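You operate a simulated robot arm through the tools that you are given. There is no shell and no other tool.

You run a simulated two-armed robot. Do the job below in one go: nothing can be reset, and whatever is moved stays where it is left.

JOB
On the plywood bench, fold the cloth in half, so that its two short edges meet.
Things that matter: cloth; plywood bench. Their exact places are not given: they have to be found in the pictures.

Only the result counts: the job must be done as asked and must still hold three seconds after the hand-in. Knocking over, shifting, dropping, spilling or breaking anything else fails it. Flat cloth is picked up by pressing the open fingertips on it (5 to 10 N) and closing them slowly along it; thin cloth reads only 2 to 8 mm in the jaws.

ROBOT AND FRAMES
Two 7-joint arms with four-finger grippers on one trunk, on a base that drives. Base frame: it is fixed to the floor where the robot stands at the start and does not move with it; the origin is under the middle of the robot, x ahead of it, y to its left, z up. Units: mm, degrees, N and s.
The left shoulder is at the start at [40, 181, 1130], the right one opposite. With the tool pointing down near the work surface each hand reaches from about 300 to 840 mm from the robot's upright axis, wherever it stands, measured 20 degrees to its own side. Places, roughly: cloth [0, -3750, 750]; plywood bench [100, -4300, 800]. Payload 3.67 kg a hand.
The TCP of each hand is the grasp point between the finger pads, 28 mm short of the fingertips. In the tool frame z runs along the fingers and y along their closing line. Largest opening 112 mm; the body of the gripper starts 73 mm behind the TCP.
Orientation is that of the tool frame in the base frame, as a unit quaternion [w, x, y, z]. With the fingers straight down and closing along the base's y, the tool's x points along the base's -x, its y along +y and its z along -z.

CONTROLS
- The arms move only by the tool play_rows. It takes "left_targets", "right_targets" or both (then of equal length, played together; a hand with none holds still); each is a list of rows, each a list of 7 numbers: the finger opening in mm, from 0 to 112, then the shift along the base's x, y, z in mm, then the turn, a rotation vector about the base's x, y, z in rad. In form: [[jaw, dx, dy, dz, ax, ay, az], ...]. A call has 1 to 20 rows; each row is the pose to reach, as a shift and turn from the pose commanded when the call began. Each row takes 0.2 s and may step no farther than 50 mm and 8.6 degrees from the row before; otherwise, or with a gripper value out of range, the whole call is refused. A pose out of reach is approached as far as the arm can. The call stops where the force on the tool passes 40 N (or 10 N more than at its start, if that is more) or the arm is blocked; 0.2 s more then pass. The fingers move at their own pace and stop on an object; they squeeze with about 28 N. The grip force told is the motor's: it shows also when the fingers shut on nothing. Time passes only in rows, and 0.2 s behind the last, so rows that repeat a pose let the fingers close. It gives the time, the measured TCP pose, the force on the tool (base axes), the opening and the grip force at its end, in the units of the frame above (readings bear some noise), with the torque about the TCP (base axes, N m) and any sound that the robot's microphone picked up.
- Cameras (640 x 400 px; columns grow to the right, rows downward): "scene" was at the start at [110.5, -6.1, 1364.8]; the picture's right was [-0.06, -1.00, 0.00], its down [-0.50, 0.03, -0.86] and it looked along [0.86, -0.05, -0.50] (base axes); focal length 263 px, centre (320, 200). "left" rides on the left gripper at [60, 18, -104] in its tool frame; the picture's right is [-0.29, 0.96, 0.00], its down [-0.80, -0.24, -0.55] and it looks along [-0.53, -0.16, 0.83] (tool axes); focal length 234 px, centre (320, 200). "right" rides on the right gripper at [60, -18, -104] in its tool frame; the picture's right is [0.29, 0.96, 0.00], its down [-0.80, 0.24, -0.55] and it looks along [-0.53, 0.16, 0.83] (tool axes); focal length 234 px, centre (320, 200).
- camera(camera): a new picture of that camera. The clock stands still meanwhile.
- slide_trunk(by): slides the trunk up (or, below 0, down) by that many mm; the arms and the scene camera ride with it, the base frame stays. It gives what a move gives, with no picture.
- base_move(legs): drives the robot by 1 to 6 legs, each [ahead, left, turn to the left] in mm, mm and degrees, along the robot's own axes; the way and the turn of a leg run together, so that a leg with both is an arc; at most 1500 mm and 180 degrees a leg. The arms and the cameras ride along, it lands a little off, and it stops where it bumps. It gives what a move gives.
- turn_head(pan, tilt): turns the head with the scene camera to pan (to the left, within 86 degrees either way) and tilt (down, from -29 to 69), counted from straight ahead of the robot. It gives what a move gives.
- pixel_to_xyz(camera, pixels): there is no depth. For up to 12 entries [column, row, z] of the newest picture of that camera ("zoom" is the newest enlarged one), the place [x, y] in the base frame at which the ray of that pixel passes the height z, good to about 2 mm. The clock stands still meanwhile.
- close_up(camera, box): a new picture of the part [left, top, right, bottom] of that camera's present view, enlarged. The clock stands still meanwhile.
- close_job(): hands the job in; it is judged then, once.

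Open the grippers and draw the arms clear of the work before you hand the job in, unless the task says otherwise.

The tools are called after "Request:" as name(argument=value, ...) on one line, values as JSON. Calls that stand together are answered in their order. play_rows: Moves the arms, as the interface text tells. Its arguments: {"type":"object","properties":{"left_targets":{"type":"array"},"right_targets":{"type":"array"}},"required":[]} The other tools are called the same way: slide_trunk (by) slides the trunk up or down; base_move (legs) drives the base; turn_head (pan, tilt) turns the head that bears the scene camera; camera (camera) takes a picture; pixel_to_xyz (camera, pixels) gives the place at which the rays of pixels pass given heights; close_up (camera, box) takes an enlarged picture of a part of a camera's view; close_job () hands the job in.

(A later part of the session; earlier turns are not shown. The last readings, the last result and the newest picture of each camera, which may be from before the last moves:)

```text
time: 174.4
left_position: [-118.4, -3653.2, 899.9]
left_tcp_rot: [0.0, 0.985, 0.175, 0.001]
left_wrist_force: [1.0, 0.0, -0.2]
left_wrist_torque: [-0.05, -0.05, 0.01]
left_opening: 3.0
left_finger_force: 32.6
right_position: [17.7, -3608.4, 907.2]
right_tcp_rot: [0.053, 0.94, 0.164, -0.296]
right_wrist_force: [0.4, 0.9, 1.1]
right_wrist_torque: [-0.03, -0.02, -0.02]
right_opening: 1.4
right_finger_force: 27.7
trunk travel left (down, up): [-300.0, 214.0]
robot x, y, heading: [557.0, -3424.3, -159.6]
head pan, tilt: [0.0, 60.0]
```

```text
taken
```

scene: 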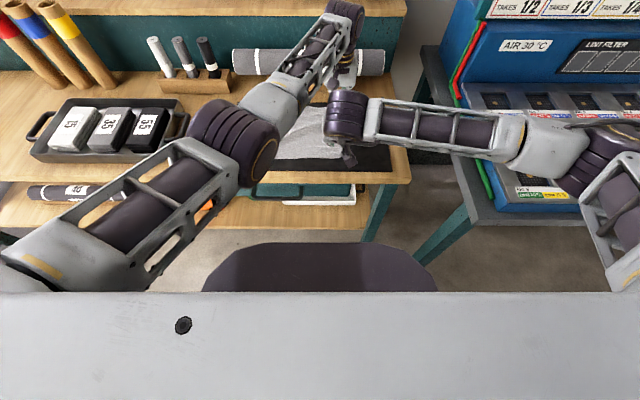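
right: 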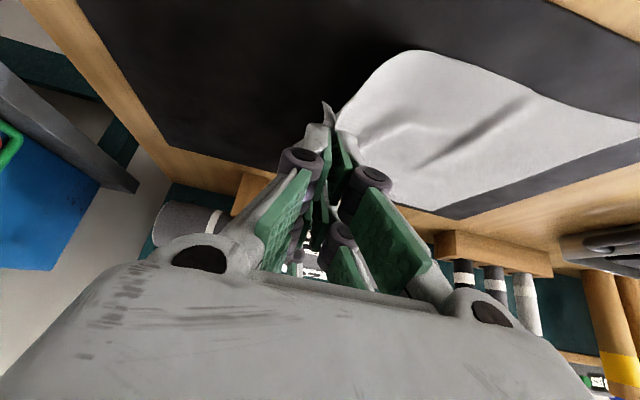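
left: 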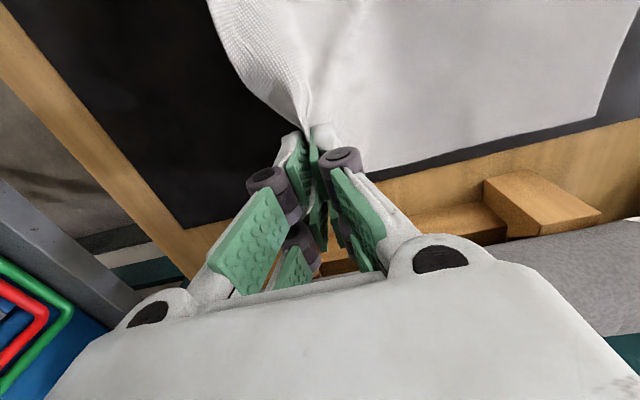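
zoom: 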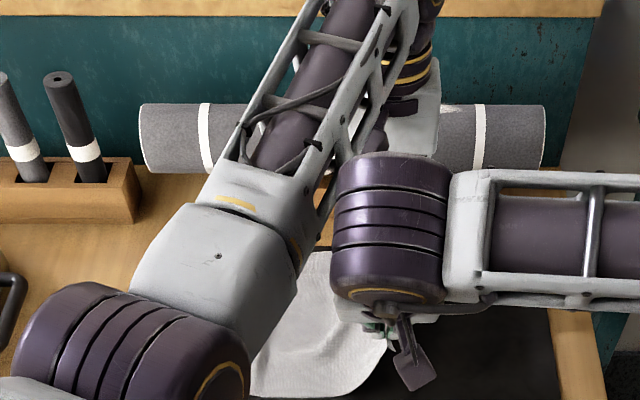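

Both hold with the cloth rising evenly. I carry it across by driving 150 mm left.

Request:
base_move(legs=[[0, 150, 0]])

Request:
close_up(camera="scene", box=[220, 10, 460, 160])

Request:
camera(camera="right")

Request:
camera(camera="left")

```text
time: 175.8
left_position: [-67.4, -3794.0, 899.0]
left_tcp_rot: [0.001, 0.985, 0.175, -0.001]
left_wrist_force: [0.6, 0.2, 0.1]
left_wrist_torque: [0.01, -0.01, 0.02]
left_opening: 3.2
left_finger_force: 26.6
right_position: [69.7, -3749.7, 906.8]
right_tcp_rot: [0.052, 0.94, 0.163, -0.296]
right_wrist_force: [0.2, 0.2, -1.0]
right_wrist_torque: [0.04, 0.0, -0.03]
right_opening: 1.7
right_finger_force: 27.9
trunk travel left (down, up): [-300.0, 214.0]
robot x, y, heading: [605.6, -3564.0, -159.4]
head pan, tilt: [0.0, 60.0]
```

```text
2.67 times, centred on (340, 85) of scene
```

zoom: 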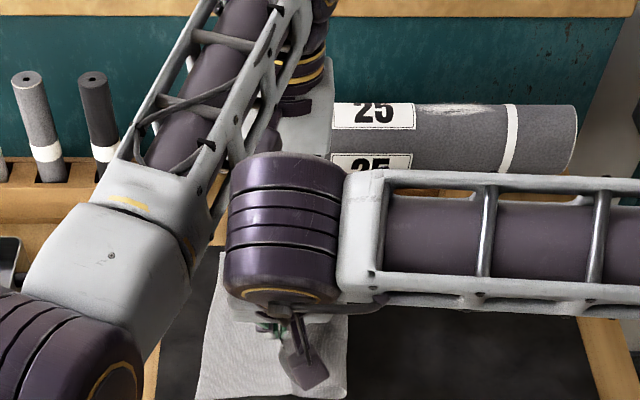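

```text
taken
```

right: 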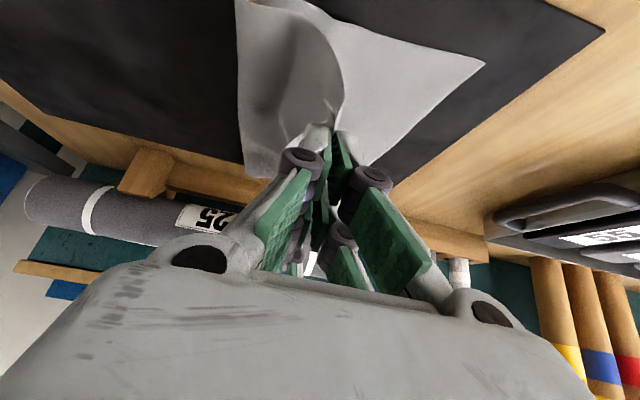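

```text
taken
```

left: 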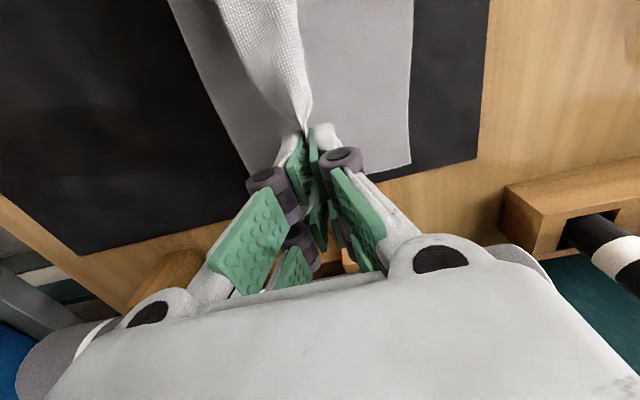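

The curtain now hangs straight down from the pinches with no hook. I measure the fold (347,340) and the left edge (218,260)/(200,390).

Request:
pixel_to_xyz(camera="zoom", pixels=[[347, 340, 806], [347, 390, 806], [220, 256, 803], [198, 396, 803], [207, 330, 803]])

Request:
pixel_to_xyz(camera="left", pixels=[[412, 20, 803], [410, 160, 803], [411, 90, 803], [215, 90, 804], [245, 160, 804]])

```text
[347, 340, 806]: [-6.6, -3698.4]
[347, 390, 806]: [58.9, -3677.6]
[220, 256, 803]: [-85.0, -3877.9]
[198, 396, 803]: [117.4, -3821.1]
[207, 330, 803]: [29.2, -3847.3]
```

```text
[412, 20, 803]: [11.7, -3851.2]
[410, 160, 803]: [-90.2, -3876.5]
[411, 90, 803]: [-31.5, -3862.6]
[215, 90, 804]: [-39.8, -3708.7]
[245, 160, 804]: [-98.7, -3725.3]
```

The left edge runs from v≈-112 at the left hand's depth to -126 at the right hand's, and the fold at +28..37 is about the middle. I lower both pinches to (edge + ~33 mm): left hand 41 mm left, right hand 50 mm left, about 60 mm down.

Request:
play_rows(left_targets=[[0, 1.7, -4.7, -3, 0, 0, 0], [0, 3.4, -9.4, -8, 0, 0, 0], [0, 5.1, -14.1, -13, 0, 0, 0], [0, 6.8, -18.8, -19, 0, 0, 0], [0, 8.2, -22.5, -25, 0, 0, 0], [0, 9.6, -26.3, -31, 0, 0, 0], [0, 10.6, -29.1, -37, 0, 0, 0], [0, 11.6, -32, -43, 0, 0, 0], [0, 12.3, -33.8, -49, 0, 0, 0], [0, 13, -35.7, -54, 0, 0, 0], [0, 14, -38.5, -58, 0, 0, 0], [0, 14, -38.5, -58, 0, 0, 0]], right_targets=[[0, 2.1, -5.6, -3, 0, 0, 0], [0, 4.1, -11.3, -8, 0, 0, 0], [0, 6.2, -16.9, -13, 0, 0, 0], [0, 8.2, -22.6, -19, 0, 0, 0], [0, 9.9, -27.3, -25, 0, 0, 0], [0, 11.6, -32, -31, 0, 0, 0], [0, 12.9, -35.5, -37, 0, 0, 0], [0, 14.2, -39, -43, 0, 0, 0], [0, 15.1, -41.4, -49, 0, 0, 0], [0, 15.9, -43.7, -53, 0, 0, 0], [0, 17.1, -47, -56, 0, 0, 0], [0, 17.1, -47, -56, 0, 0, 0]])

Request:
close_up(camera="scene", box=[220, 40, 460, 190])

Request:
camera(camera="right")

Request:
camera(camera="left")

```text
time: 178.4
left_position: [-51.5, -3839.8, 839.8]
left_tcp_rot: [0.003, 0.984, 0.18, 0.001]
left_wrist_force: [0.2, -0.3, 0.2]
left_wrist_torque: [0.01, 0.0, 0.04]
left_opening: 3.2
left_finger_force: 32.6
right_position: [82.4, -3793.4, 852.6]
right_tcp_rot: [0.052, 0.94, 0.16, -0.297]
right_wrist_force: [-0.5, 0.6, 0.0]
right_wrist_torque: [-0.01, 0.0, 0.01]
right_opening: 1.6
right_finger_force: 28.2
trunk travel left (down, up): [-300.0, 214.0]
robot x, y, heading: [607.2, -3566.1, -160.1]
head pan, tilt: [0.0, 60.0]
```

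```text
2.67 times, centred on (340, 115) of scene
```

zoom: 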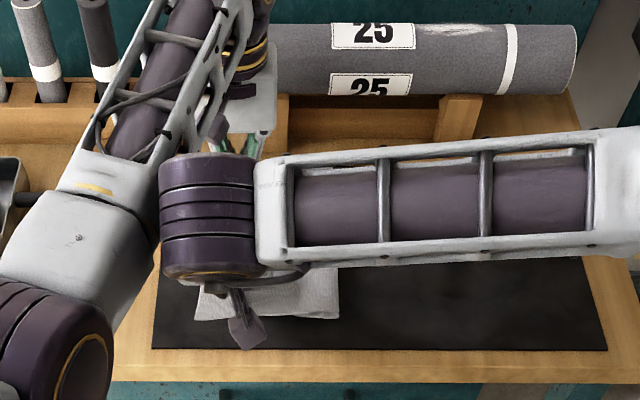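

```text
taken
```

right: 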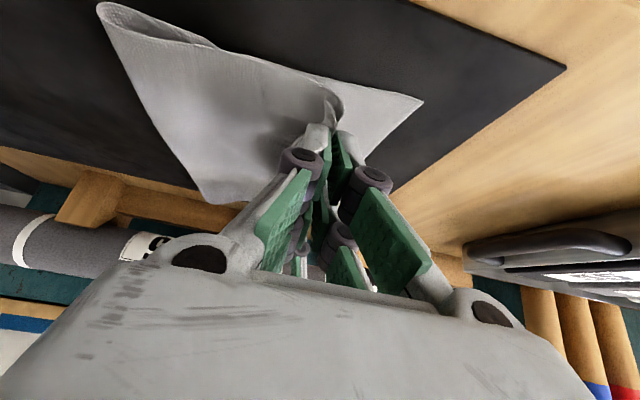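

```text
taken
```

left: 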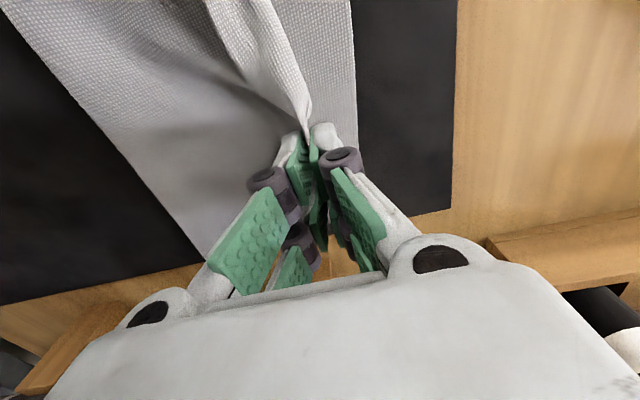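

The right wrist seems to be touching the left forearm (left is ~8 mm further left, right ~4 mm short of command). I lean the right hand 8° to the right about its tips to part them.

Request:
play_rows(right_targets=[[0, -0.6, 1.6, 0, -0.044, -0.016, 0], [0, -1.2, 3.2, 0, -0.088, -0.032, 0], [0, -1.7, 4.7, 0, -0.132, -0.048, 0], [0, -1.7, 4.7, 0, -0.132, -0.048, 0]])

Request:
close_up(camera="scene", box=[220, 40, 460, 190])

```text
time: 179.4
left_position: [-53.5, -3831.3, 842.6]
left_tcp_rot: [0.002, 0.985, 0.174, 0.0]
left_wrist_force: [0.1, 0.7, 0.8]
left_wrist_torque: [0.0, 0.06, 0.0]
left_opening: 1.3
left_finger_force: 26.6
right_position: [84.7, -3792.0, 851.4]
right_tcp_rot: [0.119, 0.941, 0.143, -0.284]
right_wrist_force: [0.0, -0.2, -0.3]
right_wrist_torque: [0.01, -0.02, -0.01]
right_opening: 1.5
right_finger_force: 28.6
trunk travel left (down, up): [-300.0, 214.0]
robot x, y, heading: [606.7, -3562.3, -160.0]
head pan, tilt: [0.0, 60.0]
```

```text
2.67 times, centred on (340, 115) of scene
```

zoom: 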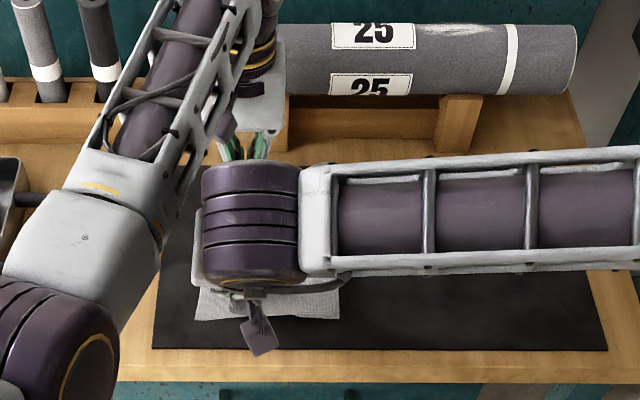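

The arms are apart and the hands are back where commanded (left tip at v≈-78, right at -93, ~10 mm above the cloth). I open both jaws gently to 30 mm there, leaving the edge strip between the fingers.

Request:
play_rows(left_targets=[[4, 0, 0, 0, 0, 0, 0], [8, 0, 0, 0, 0, 0, 0], [14, 0, 0, 0, 0, 0, 0], [20, 0, 0, 0, 0, 0, 0], [26, 0, 0, 0, 0, 0, 0], [30, 0, 0, 0, 0, 0, 0], [30, 0, 0, 0, 0, 0, 0]], right_targets=[[4, 0, 0, 0, 0, 0, 0], [8, 0, 0, 0, 0, 0, 0], [14, 0, 0, 0, 0, 0, 0], [20, 0, 0, 0, 0, 0, 0], [26, 0, 0, 0, 0, 0, 0], [30, 0, 0, 0, 0, 0, 0], [30, 0, 0, 0, 0, 0, 0]])

Request:
camera(camera="left")

Request:
camera(camera="right")

```text
time: 181.0
left_position: [-53.9, -3831.2, 840.9]
left_tcp_rot: [0.001, 0.985, 0.175, 0.0]
left_wrist_force: [-0.1, 0.0, 0.2]
left_wrist_torque: [0.0, 0.0, -0.01]
left_opening: 30.2
left_finger_force: 0.1
right_position: [84.7, -3790.8, 851.3]
right_tcp_rot: [0.119, 0.941, 0.143, -0.284]
right_wrist_force: [1.4, -0.4, -0.3]
right_wrist_torque: [0.02, -0.03, -0.03]
right_opening: 29.8
right_finger_force: 0.0
trunk travel left (down, up): [-300.0, 214.0]
robot x, y, heading: [606.6, -3561.7, -159.8]
head pan, tilt: [0.0, 60.0]
```

```text
taken
```

left: 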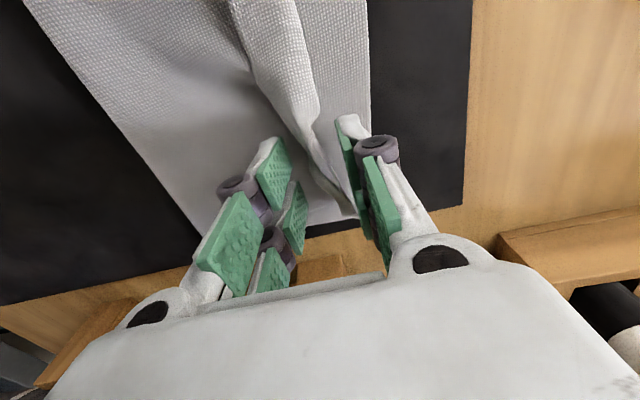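

```text
taken
```

right: 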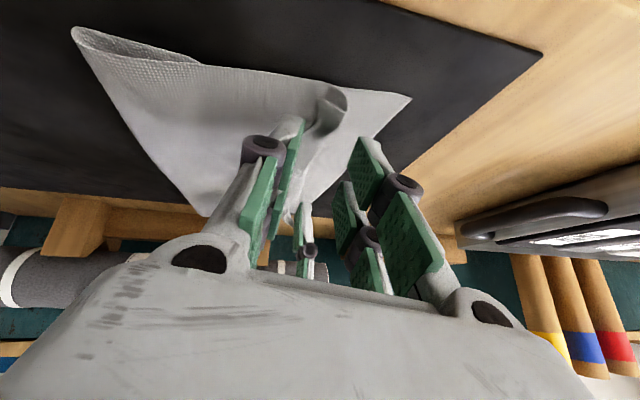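

I enlarge both views to see how the released strip lies.

Request:
close_up(camera="left", box=[160, 0, 480, 200])

Request:
close_up(camera="right", box=[160, 50, 480, 250])

```text
2.00 times, centred on (320, 100) of left
```

zoom: 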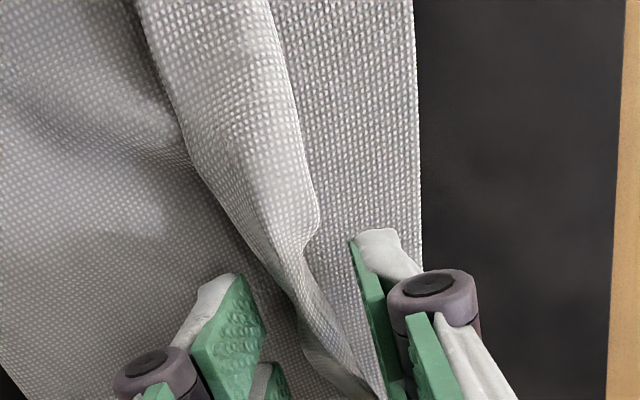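

```text
2.00 times, centred on (320, 150) of right
```

zoom: 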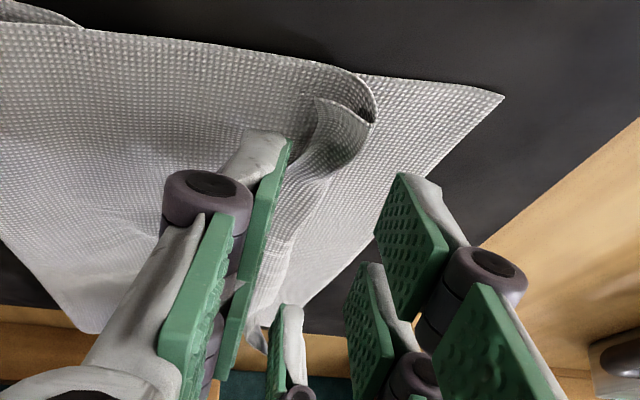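

The front profile shows the edge strip (~30 mm) turned back on top, its edge facing right, with the right-hand finger of each jaw just to its right. I lower both hands to lightly touch the upper layer so that these fingers can push the strip over to the left.

Request:
play_rows(left_targets=[[30, 0, 0, -2, 0, 0, 0], [30, 0, 0, -4, 0, 0, 0], [30, 0, 0, -6, 0, 0, 0], [30, 0, 0, -6, 0, 0, 0]], right_targets=[[30, 0, 0, -2, 0, 0, 0], [30, 0, 0, -4, 0, 0, 0], [30, 0, 0, -5, 0, 0, 0], [30, 0, 0, -5, 0, 0, 0]])

Request:
close_up(camera="left", box=[160, 0, 480, 200])

Request:
close_up(camera="right", box=[160, 50, 480, 250])

```text
time: 182.0
left_position: [-53.1, -3831.8, 836.4]
left_tcp_rot: [0.0, 0.985, 0.174, 0.001]
left_wrist_force: [-0.2, -0.2, 0.1]
left_wrist_torque: [0.02, 0.0, -0.01]
left_opening: 30.0
left_finger_force: 0.0
right_position: [83.9, -3789.9, 845.4]
right_tcp_rot: [0.119, 0.941, 0.142, -0.284]
right_wrist_force: [0.0, 0.2, 0.9]
right_wrist_torque: [-0.01, 0.01, 0.01]
right_opening: 29.9
right_finger_force: 0.0
trunk travel left (down, up): [-300.0, 214.0]
robot x, y, heading: [605.7, -3562.8, -159.8]
head pan, tilt: [0.0, 60.0]
```

```text
2.00 times, centred on (320, 100) of left
```

zoom: 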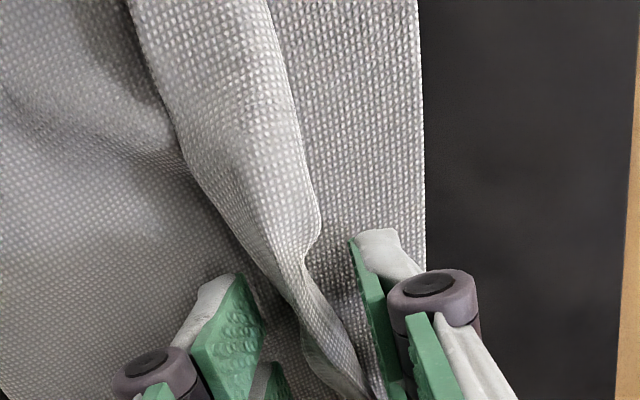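

```text
2.00 times, centred on (320, 150) of right
```

zoom: 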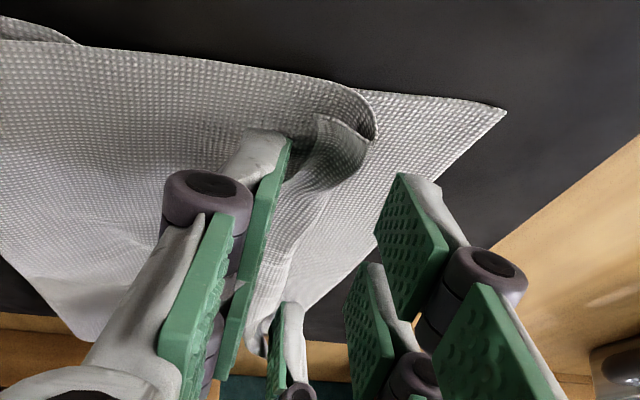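

The pusher fingers are right beside the strip's edge. I lower 2 mm more and sweep both hands 45 mm left, slowly.

Request:
play_rows(left_targets=[[30, 0, 0, -1.5, 0, 0, 0], [30, 1.7, -4.7, -2, 0, 0, 0], [30, 3.4, -9.4, -2, 0, 0, 0], [30, 5.1, -14.1, -2, 0, 0, 0], [30, 6.8, -18.8, -2, 0, 0, 0], [30, 8.6, -23.5, -2, 0, 0, 0], [30, 10.3, -28.2, -1, 0, 0, 0], [30, 12, -32.9, 0, 0, 0, 0], [30, 12, -32.9, 0, 0, 0, 0]], right_targets=[[30, 0, 0, -1.5, 0, 0, 0], [30, 1.7, -4.7, -2, 0, 0, 0], [30, 3.4, -9.4, -2, 0, 0, 0], [30, 5.1, -14.1, -2, 0, 0, 0], [30, 6.8, -18.8, -2, 0, 0, 0], [30, 8.6, -23.5, -2, 0, 0, 0], [30, 10.3, -28.2, -1, 0, 0, 0], [30, 12, -32.9, 0, 0, 0, 0], [30, 12, -32.9, 0, 0, 0, 0]])

Request:
close_up(camera="left", box=[160, 0, 480, 200])

Request:
close_up(camera="right", box=[160, 50, 480, 250])

```text
time: 184.0
left_position: [-42.5, -3864.1, 836.6]
left_tcp_rot: [0.0, 0.985, 0.175, 0.0]
left_wrist_force: [0.1, 0.4, -0.1]
left_wrist_torque: [0.0, -0.03, 0.02]
left_opening: 30.0
left_finger_force: 0.1
right_position: [96.7, -3823.3, 845.4]
right_tcp_rot: [0.119, 0.941, 0.142, -0.284]
right_wrist_force: [-0.1, 0.6, 0.4]
right_wrist_torque: [0.0, -0.01, 0.03]
right_opening: 30.1
right_finger_force: 0.1
trunk travel left (down, up): [-300.0, 214.0]
robot x, y, heading: [607.4, -3564.1, -159.8]
head pan, tilt: [0.0, 60.0]
```

```text
2.00 times, centred on (320, 100) of left
```

zoom: 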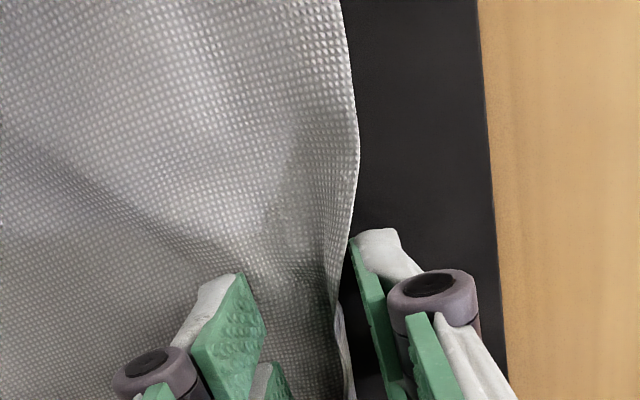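

```text
2.00 times, centred on (320, 150) of right
```

zoom: 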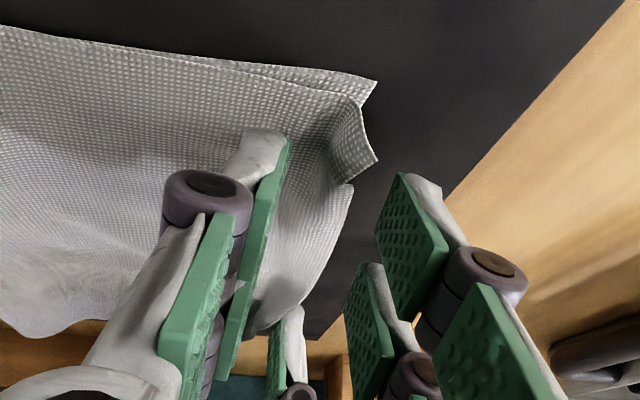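

The flip worked: the upper edge now lies to the left, close to the bottom layer's edge. I lift both hands straight up slowly.

Request:
play_rows(left_targets=[[30, 0, 0, 8, 0, 0, 0], [30, 0, 0, 20, 0, 0, 0], [30, 0, 0, 40, 0, 0, 0], [30, 0, 0, 70, 0, 0, 0], [30, 0, 0, 100, 0, 0, 0], [30, 0, 0, 130, 0, 0, 0], [30, 0, 0, 130, 0, 0, 0]], right_targets=[[30, 0, 0, 8, 0, 0, 0], [30, 0, 0, 20, 0, 0, 0], [30, 0, 0, 40, 0, 0, 0], [30, -5, 14, 70, 0, 0, 0], [30, -15, 42, 90, 0, 0, 0], [30, -31, 86, 100, 0, 0, 0], [30, -47, 130, 100, 0, 0, 0]])

Request:
camera(camera="scene")

Request:
close_up(camera="scene", box=[240, 70, 420, 182])

Request:
camera(camera="left")

```text
time: 184.9
left_position: [-42.4, -3865.3, 877.3]
left_tcp_rot: [0.001, 0.985, 0.175, -0.003]
left_wrist_force: [-0.1, -0.2, -0.3]
left_wrist_torque: [0.02, 0.01, 0.02]
left_opening: 29.8
left_finger_force: 0.1
right_position: [94.7, -3819.1, 876.1]
right_tcp_rot: [0.112, 0.943, 0.139, -0.282]
right_wrist_force: [-0.2, 0.7, -0.2]
right_wrist_torque: [-0.21, 0.03, 0.07]
right_opening: 29.9
right_finger_force: 0.0
trunk travel left (down, up): [-300.0, 214.0]
robot x, y, heading: [607.1, -3562.2, -159.9]
head pan, tilt: [0.0, 60.0]
stopped in row 4 (right hand): the force on the tool passed its limit at 45 N (the readings are from after the stop); the commanded pose is now the measured one
```

```text
taken
```

scene: 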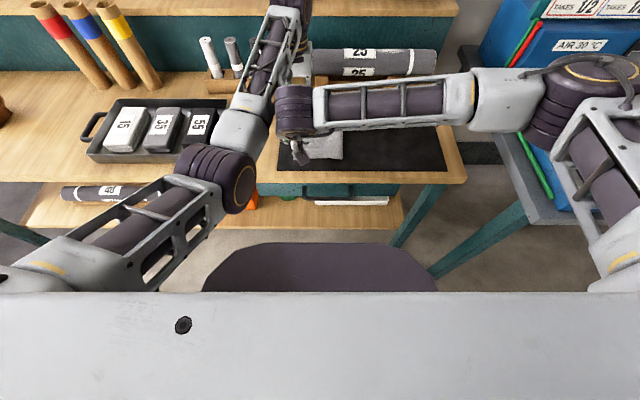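

```text
3.56 times, centred on (330, 126) of scene
```

zoom: 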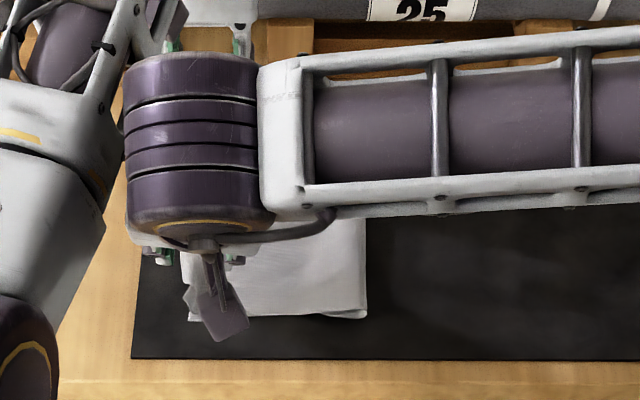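

```text
taken
```

left: 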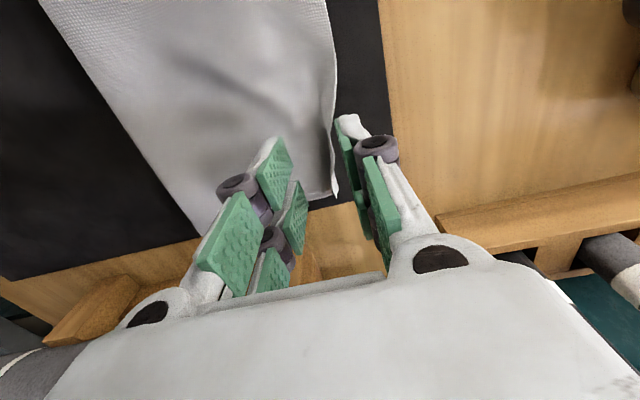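

The fold looks very good; the right arm touched the left one while rising, so I move only the right hand straight to the right first, clear of the left arm.

Request:
play_rows(right_targets=[[30, -2, 6, 0, 0, 0, 0], [30, -7, 19, 2, 0, 0, 0], [30, -17, 47, 5, 0, 0, 0], [30, -31, 85, 10, 0, 0, 0], [30, -44, 122, 25, 0, 0, 0], [30, -58, 160, 45, 0, 0, 0], [30, -72, 198, 60, 0, 0, 0], [30, -72, 198, 60, 0, 0, 0]])

Request:
close_up(camera="scene", box=[240, 70, 420, 182])

```text
time: 186.7
left_position: [-42.9, -3867.0, 877.4]
left_tcp_rot: [0.0, 0.985, 0.174, -0.003]
left_wrist_force: [0.6, -0.1, -0.8]
left_wrist_torque: [0.03, 0.02, -0.01]
left_opening: 30.1
left_finger_force: 0.0
right_position: [24.0, -3620.3, 937.5]
right_tcp_rot: [0.112, 0.942, 0.141, -0.282]
right_wrist_force: [0.0, -0.4, 0.1]
right_wrist_torque: [0.03, 0.0, 0.0]
right_opening: 30.1
right_finger_force: 0.0
trunk travel left (down, up): [-300.0, 214.0]
robot x, y, heading: [607.8, -3568.1, -159.9]
head pan, tilt: [0.0, 60.0]
```

```text
3.56 times, centred on (330, 126) of scene
```

zoom: 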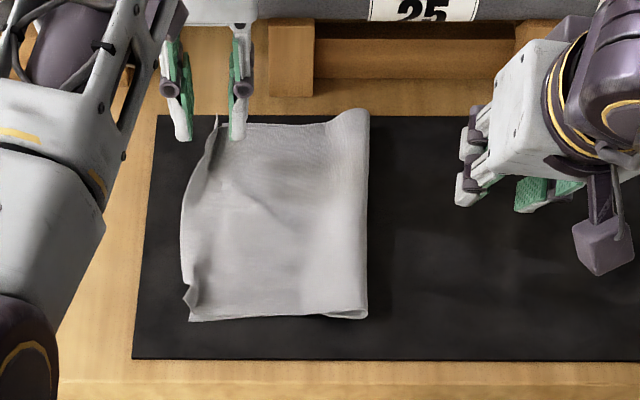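

The cloth is folded neatly in half. I now raise the left hand and draw it left and back to see the left edges.

Request:
play_rows(left_targets=[[30, 0, 0, 30, 0, 0, 0], [30, 0, 0, 70, 0, 0, 0], [30, 0, 0, 110, 0, 0, 0], [30, 20, -15, 130, 0, 0, 0], [30, 45, -45, 130, 0, 0, 0], [30, 70, -80, 130, 0, 0, 0], [30, 100, -115, 130, 0, 0, 0], [30, 130, -150, 130, 0, 0, 0]])

Request:
camera(camera="scene")

Request:
close_up(camera="scene", box=[260, 80, 380, 155])

```text
time: 188.5
left_position: [88.3, -4017.4, 1005.3]
left_tcp_rot: [-0.001, 0.985, 0.175, -0.003]
left_wrist_force: [1.4, -0.6, 0.3]
left_wrist_torque: [0.01, 0.03, 0.01]
left_opening: 29.7
left_finger_force: 0.1
right_position: [23.6, -3621.6, 938.7]
right_tcp_rot: [0.11, 0.943, 0.139, -0.282]
right_wrist_force: [-0.3, -0.8, -0.6]
right_wrist_torque: [0.04, 0.02, -0.02]
right_opening: 30.0
right_finger_force: 0.2
trunk travel left (down, up): [-300.0, 214.0]
robot x, y, heading: [609.1, -3563.5, -160.3]
head pan, tilt: [0.0, 60.0]
```

```text
taken
```

scene: 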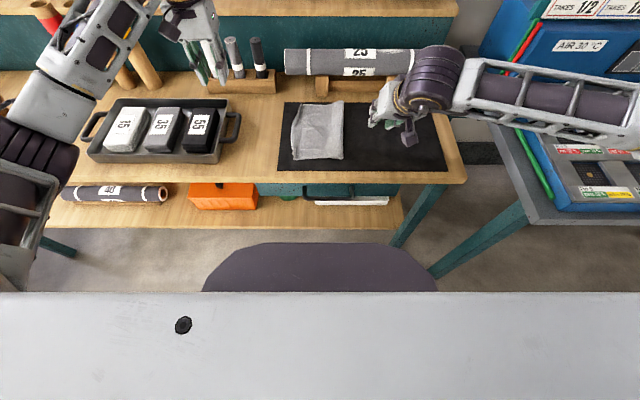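

```text
5.33 times, centred on (320, 118) of scene
```

zoom: 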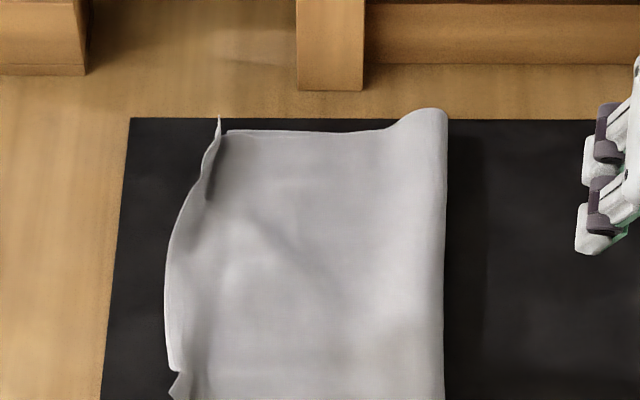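

The upper edge bows slightly left in the middle and stands up at the two former pinch spots. I look closer at the left edge, front and back.

Request:
close_up(camera="scene", box=[280, 95, 360, 145])

Request:
close_up(camera="scene", box=[280, 125, 360, 175])

```text
8.00 times, centred on (320, 120) of scene
```

zoom: 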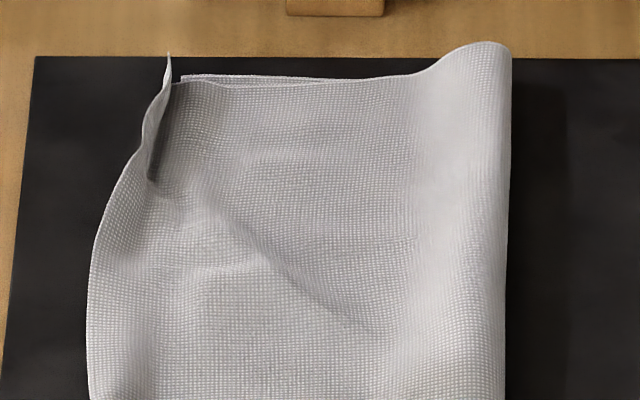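

```text
8.00 times, centred on (320, 150) of scene
```

zoom: 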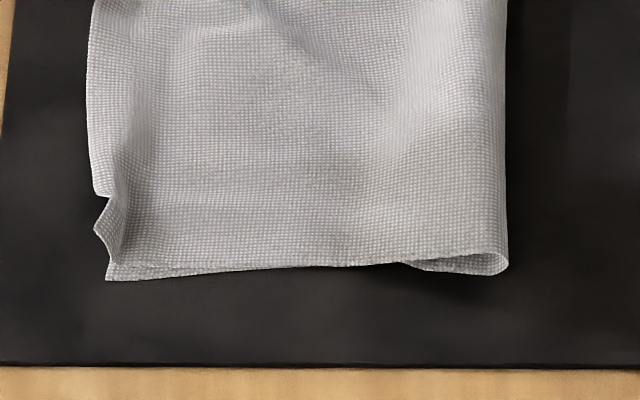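

I convert: bottom corners BL (107,278) in this view, upper edge points, and fold line points.

Request:
pixel_to_xyz(camera="zoom", pixels=[[107, 278, 803], [105, 225, 810], [95, 195, 806], [88, 100, 806], [88, 40, 806], [507, 265, 808], [508, 150, 810], [508, 20, 812]])

Request:
pixel_to_xyz(camera="scene", pixels=[[302.75, 104.6, 803], [301, 102, 820], [298.5, 112, 812], [292.5, 122, 806], [291, 132.5, 806], [343, 104, 812], [343.5, 120, 812]])

```text
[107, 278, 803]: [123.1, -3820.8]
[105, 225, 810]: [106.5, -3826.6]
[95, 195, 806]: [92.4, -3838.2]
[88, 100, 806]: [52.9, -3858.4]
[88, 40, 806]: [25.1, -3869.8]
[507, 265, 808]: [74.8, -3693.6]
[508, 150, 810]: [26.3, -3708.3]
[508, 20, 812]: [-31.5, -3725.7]
```

```text
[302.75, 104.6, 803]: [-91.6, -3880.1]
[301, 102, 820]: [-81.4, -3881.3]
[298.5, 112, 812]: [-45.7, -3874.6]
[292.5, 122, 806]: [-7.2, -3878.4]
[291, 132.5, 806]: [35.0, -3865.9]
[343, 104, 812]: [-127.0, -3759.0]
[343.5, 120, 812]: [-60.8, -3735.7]
```

Upper edge overlaps the bottom edge by ~20 mm in the middle (v≈-141 vs -119) while meeting at the two corners, where small pleats remain. I'll first flatten the pleats by spreading them with the left hand (closing line across the edge), starting at the back: I move above (u=-240, v=-105) with nearly closed jaws.

Request:
play_rows(left_targets=[[8, -30, 35, 0, 0, 0, 0], [8, -60, 70, 0, 0, 0, 0], [8, -90, 105, 0, 0, 0, 0], [8, -115, 132, -10, 0, 0, 0], [8, -139, 156.5, -40, 0, 0, 0], [8, -139, 156.5, -80, 0, 0, 0], [8, -139, 156.5, -120, 0, 0, 0], [8, -139, 156.5, -148, 0, 0, 0], [8, -139, 156.5, -148, 0, 0, 0]])

Request:
camera(camera="left")

Request:
close_up(camera="left", box=[200, 0, 440, 150])

```text
time: 190.5
left_position: [-51.9, -3859.8, 859.3]
left_tcp_rot: [-0.001, 0.985, 0.175, -0.002]
left_wrist_force: [-0.3, 0.4, -0.5]
left_wrist_torque: [-0.01, 0.01, 0.03]
left_opening: 7.9
left_finger_force: 0.0
right_position: [23.6, -3620.8, 937.6]
right_tcp_rot: [0.112, 0.943, 0.14, -0.282]
right_wrist_force: [0.5, -0.1, 0.1]
right_wrist_torque: [0.01, -0.01, 0.01]
right_opening: 29.9
right_finger_force: 0.0
trunk travel left (down, up): [-300.0, 214.0]
robot x, y, heading: [609.0, -3565.1, -159.7]
head pan, tilt: [0.0, 60.0]
```

```text
taken
```

left: 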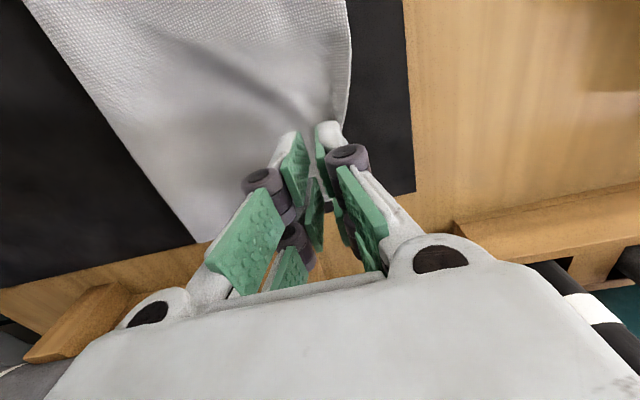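

```text
2.67 times, centred on (320, 75) of left
```

zoom: 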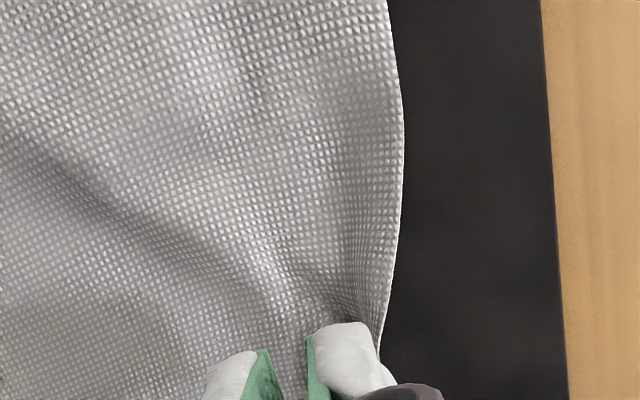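

The left finger is just over the standing strip. I lower to light contact.

Request:
play_rows(left_targets=[[8, 0, 0, -8, 0, 0, 0], [8, 0, 0, -16, 0, 0, 0], [8, 0, 0, -21, 0, 0, 0], [8, 0, 0, -24, 0, 0, 0], [8, 0, 0, -24, 0, 0, 0]])

Request:
close_up(camera="left", box=[200, 40, 440, 190])

```text
time: 191.7
left_position: [-51.5, -3858.4, 836.0]
left_tcp_rot: [0.0, 0.985, 0.175, -0.004]
left_wrist_force: [-0.5, 0.1, 0.2]
left_wrist_torque: [-0.01, -0.04, -0.03]
left_opening: 7.8
left_finger_force: 0.0
right_position: [23.1, -3621.4, 937.3]
right_tcp_rot: [0.112, 0.943, 0.139, -0.281]
right_wrist_force: [-0.1, 0.6, -0.4]
right_wrist_torque: [-0.03, 0.02, 0.03]
right_opening: 30.0
right_finger_force: 0.0
trunk travel left (down, up): [-300.0, 214.0]
robot x, y, heading: [611.1, -3566.8, -160.0]
head pan, tilt: [0.0, 60.0]
```

```text
2.67 times, centred on (320, 115) of left
```

zoom: 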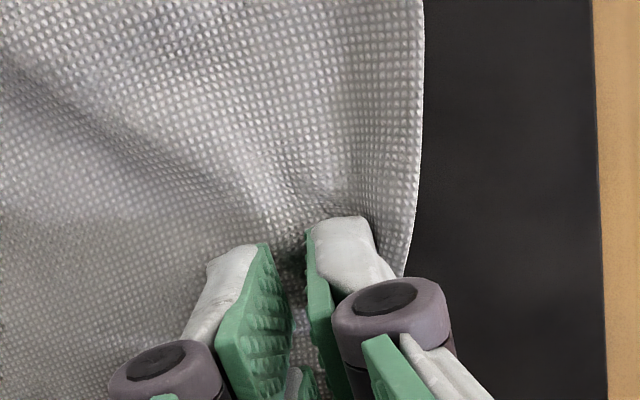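

Just above the cloth. I press down ~3 mm and spread the jaws from 8 to 44 mm.

Request:
play_rows(left_targets=[[8, 0, 0, -1.5, 0, 0, 0], [8, 0, 0, -2.5, 0, 0, 0], [10, 0, 0, -2.5, 0, 0, 0], [13, 0, 0, -2.7, 0, 0, 0], [16, 0, 0, -2.7, 0, 0, 0], [19, 0, 0, -2.9, 0, 0, 0], [22, 0, 0, -2.9, 0, 0, 0], [25, 0, 0, -3.1, 0, 0, 0], [28, 0, 0, -3.1, 0, 0, 0], [32, 0, 0, -3.3, 0, 0, 0], [36, 0, 0, -3.3, 0, 0, 0], [40, 0, 0, -3.5, 0, 0, 0], [44, 0, 0, -3.5, 0, 0, 0]])

Request:
close_up(camera="left", box=[160, 0, 480, 200])

```text
time: 194.5
left_position: [-50.9, -3859.8, 832.4]
left_tcp_rot: [0.0, 0.984, 0.176, -0.003]
left_wrist_force: [0.2, -1.6, -0.5]
left_wrist_torque: [0.01, 0.03, 0.02]
left_opening: 43.6
left_finger_force: 0.0
right_position: [23.2, -3621.5, 936.9]
right_tcp_rot: [0.112, 0.943, 0.139, -0.281]
right_wrist_force: [-0.5, 1.0, 0.8]
right_wrist_torque: [-0.02, 0.01, -0.01]
right_opening: 30.0
right_finger_force: 0.0
trunk travel left (down, up): [-300.0, 214.0]
robot x, y, heading: [606.3, -3566.1, -159.8]
head pan, tilt: [0.0, 60.0]
```

```text
2.00 times, centred on (320, 100) of left
```

zoom: 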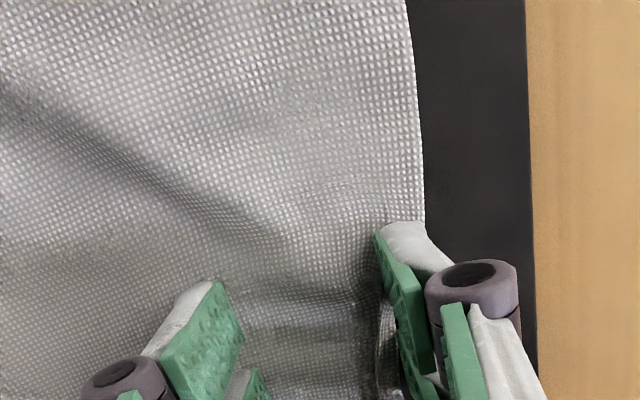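

The back spot is flattened and its edge pushed out to the line. I lift, close the jaws and go to the front spot (u=-95, v=-118).

Request:
play_rows(left_targets=[[40, 0, 0, 8, 0, 0, 0], [8, 0, 0, 20, 0, 0, 0], [8, 0, 0, 25, 0, 0, 0], [8, 35, 9, 25, 0, 0, 0], [8, 71, 19, 25, 0, 0, 0], [8, 106, 28, 25, 0, 0, 0], [8, 141.7, 37.7, 25, 0, 0, 0], [8, 141.7, 37.7, 12, 0, 0, 0], [8, 141.7, 37.7, 12, 0, 0, 0]])

Request:
camera(camera="left")

Request:
close_up(camera="scene", box=[240, 80, 400, 180])

```text
time: 196.5
left_position: [90.7, -3822.0, 844.0]
left_tcp_rot: [0.0, 0.985, 0.175, -0.004]
left_wrist_force: [-0.1, -0.2, -0.5]
left_wrist_torque: [-0.01, 0.0, 0.01]
left_opening: 8.0
left_finger_force: 0.1
right_position: [22.6, -3620.8, 938.3]
right_tcp_rot: [0.113, 0.943, 0.14, -0.281]
right_wrist_force: [-0.5, 0.3, 0.9]
right_wrist_torque: [0.01, 0.01, -0.02]
right_opening: 30.0
right_finger_force: 0.0
trunk travel left (down, up): [-300.0, 214.0]
robot x, y, heading: [607.4, -3561.8, -159.9]
head pan, tilt: [0.0, 60.0]
```

```text
taken
```

left: 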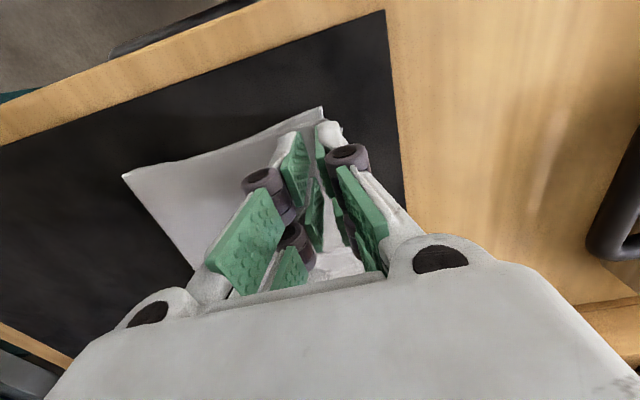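

```text
4.00 times, centred on (320, 130) of scene
```

zoom: 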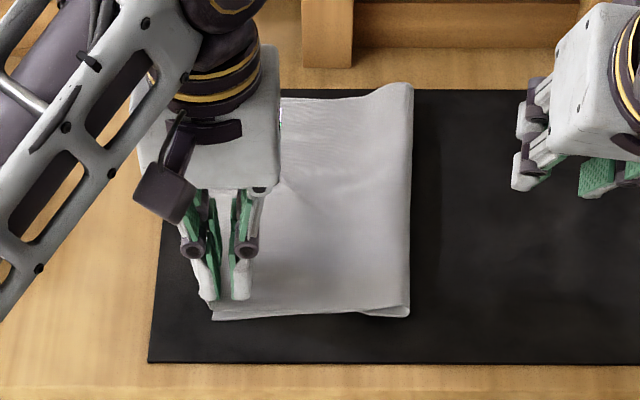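

In place over the front spot. I lower to contact and spread there likewise.

Request:
play_rows(left_targets=[[8, 0, 0, -5, 0, 0, 0], [8, 0, 0, -9, 0, 0, 0], [8, 0, 0, -11, 0, 0, 0], [10, 0, 0, -11.3, 0, 0, 0], [13, 0, 0, -11.3, 0, 0, 0], [16, 0, 0, -11.5, 0, 0, 0], [19, 0, 0, -11.5, 0, 0, 0], [22, 0, 0, -11.7, 0, 0, 0], [25, 0, 0, -11.7, 0, 0, 0], [28, 0, 0, -12, 0, 0, 0], [32, 0, 0, -12, 0, 0, 0], [36, 0, 0, -12.2, 0, 0, 0], [40, 0, 0, -12.2, 0, 0, 0]])

Request:
camera(camera="left")

```text
time: 199.3
left_position: [89.5, -3822.0, 832.7]
left_tcp_rot: [0.0, 0.985, 0.175, -0.002]
left_wrist_force: [0.3, -2.0, 2.0]
left_wrist_torque: [0.0, -0.02, -0.04]
left_opening: 39.7
left_finger_force: 0.1
right_position: [22.9, -3620.6, 937.8]
right_tcp_rot: [0.113, 0.943, 0.14, -0.281]
right_wrist_force: [0.2, 0.6, -0.1]
right_wrist_torque: [-0.04, 0.0, -0.01]
right_opening: 30.2
right_finger_force: 0.1
trunk travel left (down, up): [-300.0, 214.0]
robot x, y, heading: [609.2, -3564.7, -159.8]
head pan, tilt: [0.0, 60.0]
```

```text
taken
```

left: 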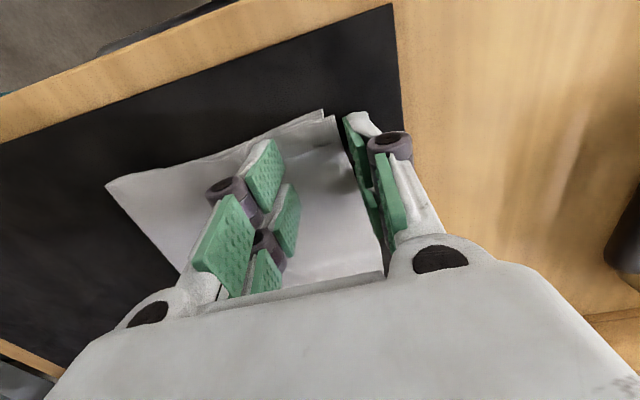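

The front spot is flattened too. I raise the left hand, draw it to the left and check the edges.

Request:
play_rows(left_targets=[[40, 0, 0, 10, 0, 0, 0], [40, 0, 0, 40, 0, 0, 0], [40, 0, 0, 80, 0, 0, 0], [40, 5, -15, 120, 0, 0, 0], [40, 20, -55, 150, 0, 0, 0], [40, 38, -100, 165, 0, 0, 0], [40, 55, -145, 165, 0, 0, 0]])

Request:
close_up(camera="scene", box=[272, 90, 368, 150])

Request:
close_up(camera="scene", box=[272, 115, 368, 175])

```text
refused: row 5 steps farther than a row can; nothing moved
```

```text
6.67 times, centred on (320, 120) of scene
```

zoom: 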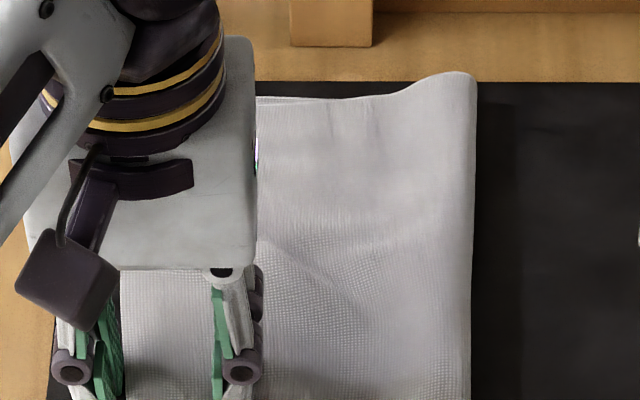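

```text
6.67 times, centred on (320, 145) of scene
```

zoom: 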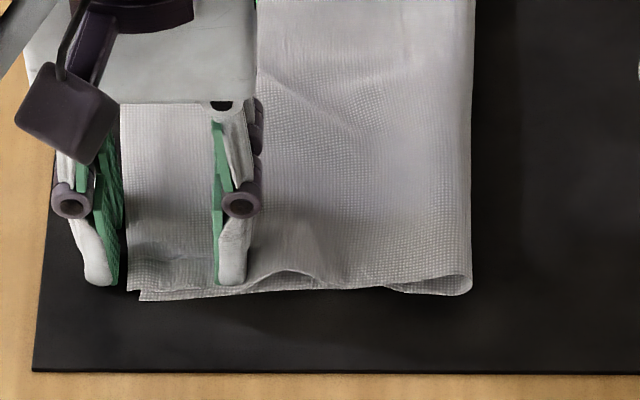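

One row stepped too far, so nothing moved; I repeat with smaller steps.

Request:
play_rows(left_targets=[[40, 0, 0, 10, 0, 0, 0], [40, 0, 0, 40, 0, 0, 0], [40, 0, 0, 80, 0, 0, 0], [40, 5, -15, 115, 0, 0, 0], [40, 15, -45, 140, 0, 0, 0], [40, 28, -80, 155, 0, 0, 0], [40, 42, -115, 165, 0, 0, 0], [40, 55, -150, 165, 0, 0, 0]])

Request:
close_up(camera="scene", box=[272, 90, 368, 150])

Request:
close_up(camera="scene", box=[272, 115, 368, 175])

```text
time: 201.1
left_position: [145.5, -3972.1, 997.3]
left_tcp_rot: [-0.001, 0.985, 0.175, -0.003]
left_wrist_force: [-0.2, -0.5, 0.6]
left_wrist_torque: [0.03, 0.03, -0.01]
left_opening: 39.8
left_finger_force: 0.1
right_position: [23.4, -3621.6, 938.3]
right_tcp_rot: [0.112, 0.943, 0.139, -0.282]
right_wrist_force: [0.0, -0.3, 0.4]
right_wrist_torque: [0.01, -0.03, 0.02]
right_opening: 30.0
right_finger_force: 0.1
trunk travel left (down, up): [-300.0, 214.0]
robot x, y, heading: [608.6, -3565.5, -159.8]
head pan, tilt: [0.0, 60.0]
```

```text
6.67 times, centred on (320, 120) of scene
```

zoom: 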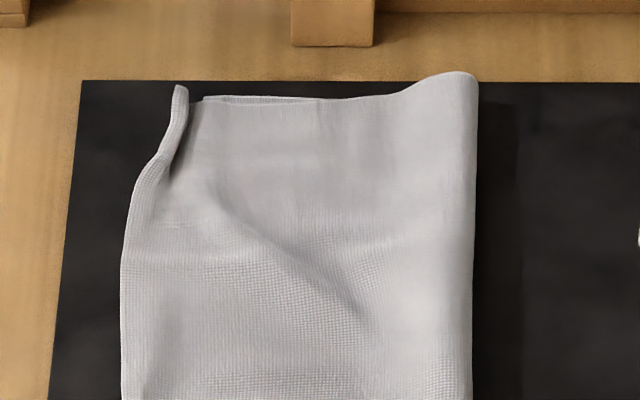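

```text
6.67 times, centred on (320, 145) of scene
```

zoom: 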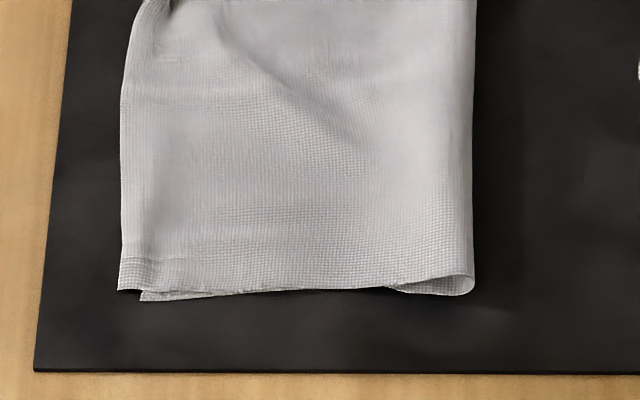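

The front edge is clean now, overlapping ~10 mm; the back spot still shows a small roll at (175,110) in the first view. I compute positions.

Request:
pixel_to_xyz(camera="zoom", pixels=[[142, 300, 803], [118, 289, 804], [121, 200, 804], [121, 110, 804], [472, 285, 808], [472, 150, 810], [472, 30, 812]])

Request:
pixel_to_xyz(camera="scene", pixels=[[302.5, 104.8, 803], [298.3, 103, 815], [296, 113, 812], [292, 120, 806], [290.2, 130, 805]])

```text
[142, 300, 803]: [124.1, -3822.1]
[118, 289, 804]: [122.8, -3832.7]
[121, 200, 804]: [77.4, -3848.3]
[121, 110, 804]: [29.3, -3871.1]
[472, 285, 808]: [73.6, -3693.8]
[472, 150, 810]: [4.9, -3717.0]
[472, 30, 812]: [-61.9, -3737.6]
```

```text
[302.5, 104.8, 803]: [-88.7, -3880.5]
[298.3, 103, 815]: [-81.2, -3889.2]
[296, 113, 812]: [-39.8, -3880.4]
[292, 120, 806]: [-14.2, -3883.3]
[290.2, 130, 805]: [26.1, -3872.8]
```

The upper edge lies 10 mm beyond the bottom edge at the front and ~24–28 mm in the middle/back, with the curl at the back. I first flatten that curl: left hand to (u=-256, v=-122), nearly closed.

Request:
play_rows(left_targets=[[4, -34, 15, 0, 0, 0, 0], [4, -68, 30, 0, 0, 0, 0], [4, -102, 45, 0, 0, 0, 0], [4, -137, 60, 0, 0, 0, 0], [4, -171, 75, 0, 0, 0, 0], [4, -205, 89.7, 0, 0, 0, 0], [4, -205, 89.7, -40, 0, 0, 0], [4, -205, 89.7, -85, 0, 0, 0], [4, -205, 89.7, -125, 0, 0, 0], [4, -205, 89.7, -145, 0, 0, 0], [4, -205, 89.7, -145, 0, 0, 0]])

Request:
camera(camera="left")

Request:
close_up(camera="scene", box=[220, 40, 380, 140])

```text
time: 203.5
left_position: [-60.5, -3881.2, 852.3]
left_tcp_rot: [0.001, 0.984, 0.175, -0.003]
left_wrist_force: [-0.5, 0.3, -0.5]
left_wrist_torque: [0.01, 0.01, 0.01]
left_opening: 4.3
left_finger_force: 0.0
right_position: [22.3, -3619.8, 937.7]
right_tcp_rot: [0.111, 0.943, 0.14, -0.281]
right_wrist_force: [-0.7, 0.4, 0.2]
right_wrist_torque: [-0.04, 0.01, 0.0]
right_opening: 30.0
right_finger_force: 0.1
trunk travel left (down, up): [-300.0, 214.0]
robot x, y, heading: [606.2, -3563.0, -159.9]
head pan, tilt: [0.0, 60.0]
```

```text
taken
```

left: 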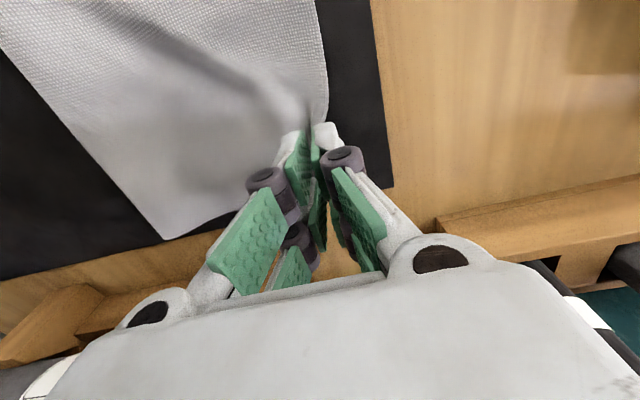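

```text
4.00 times, centred on (300, 90) of scene
```

zoom: 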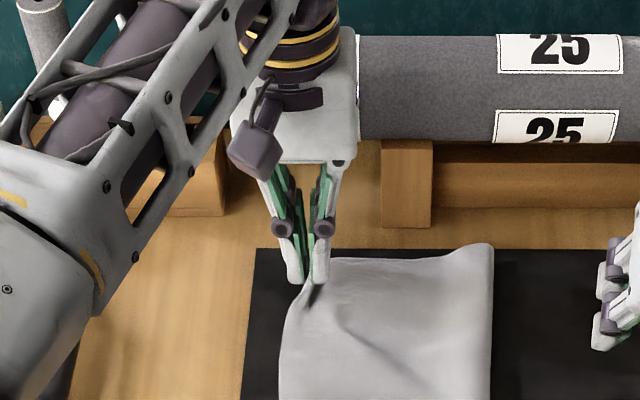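

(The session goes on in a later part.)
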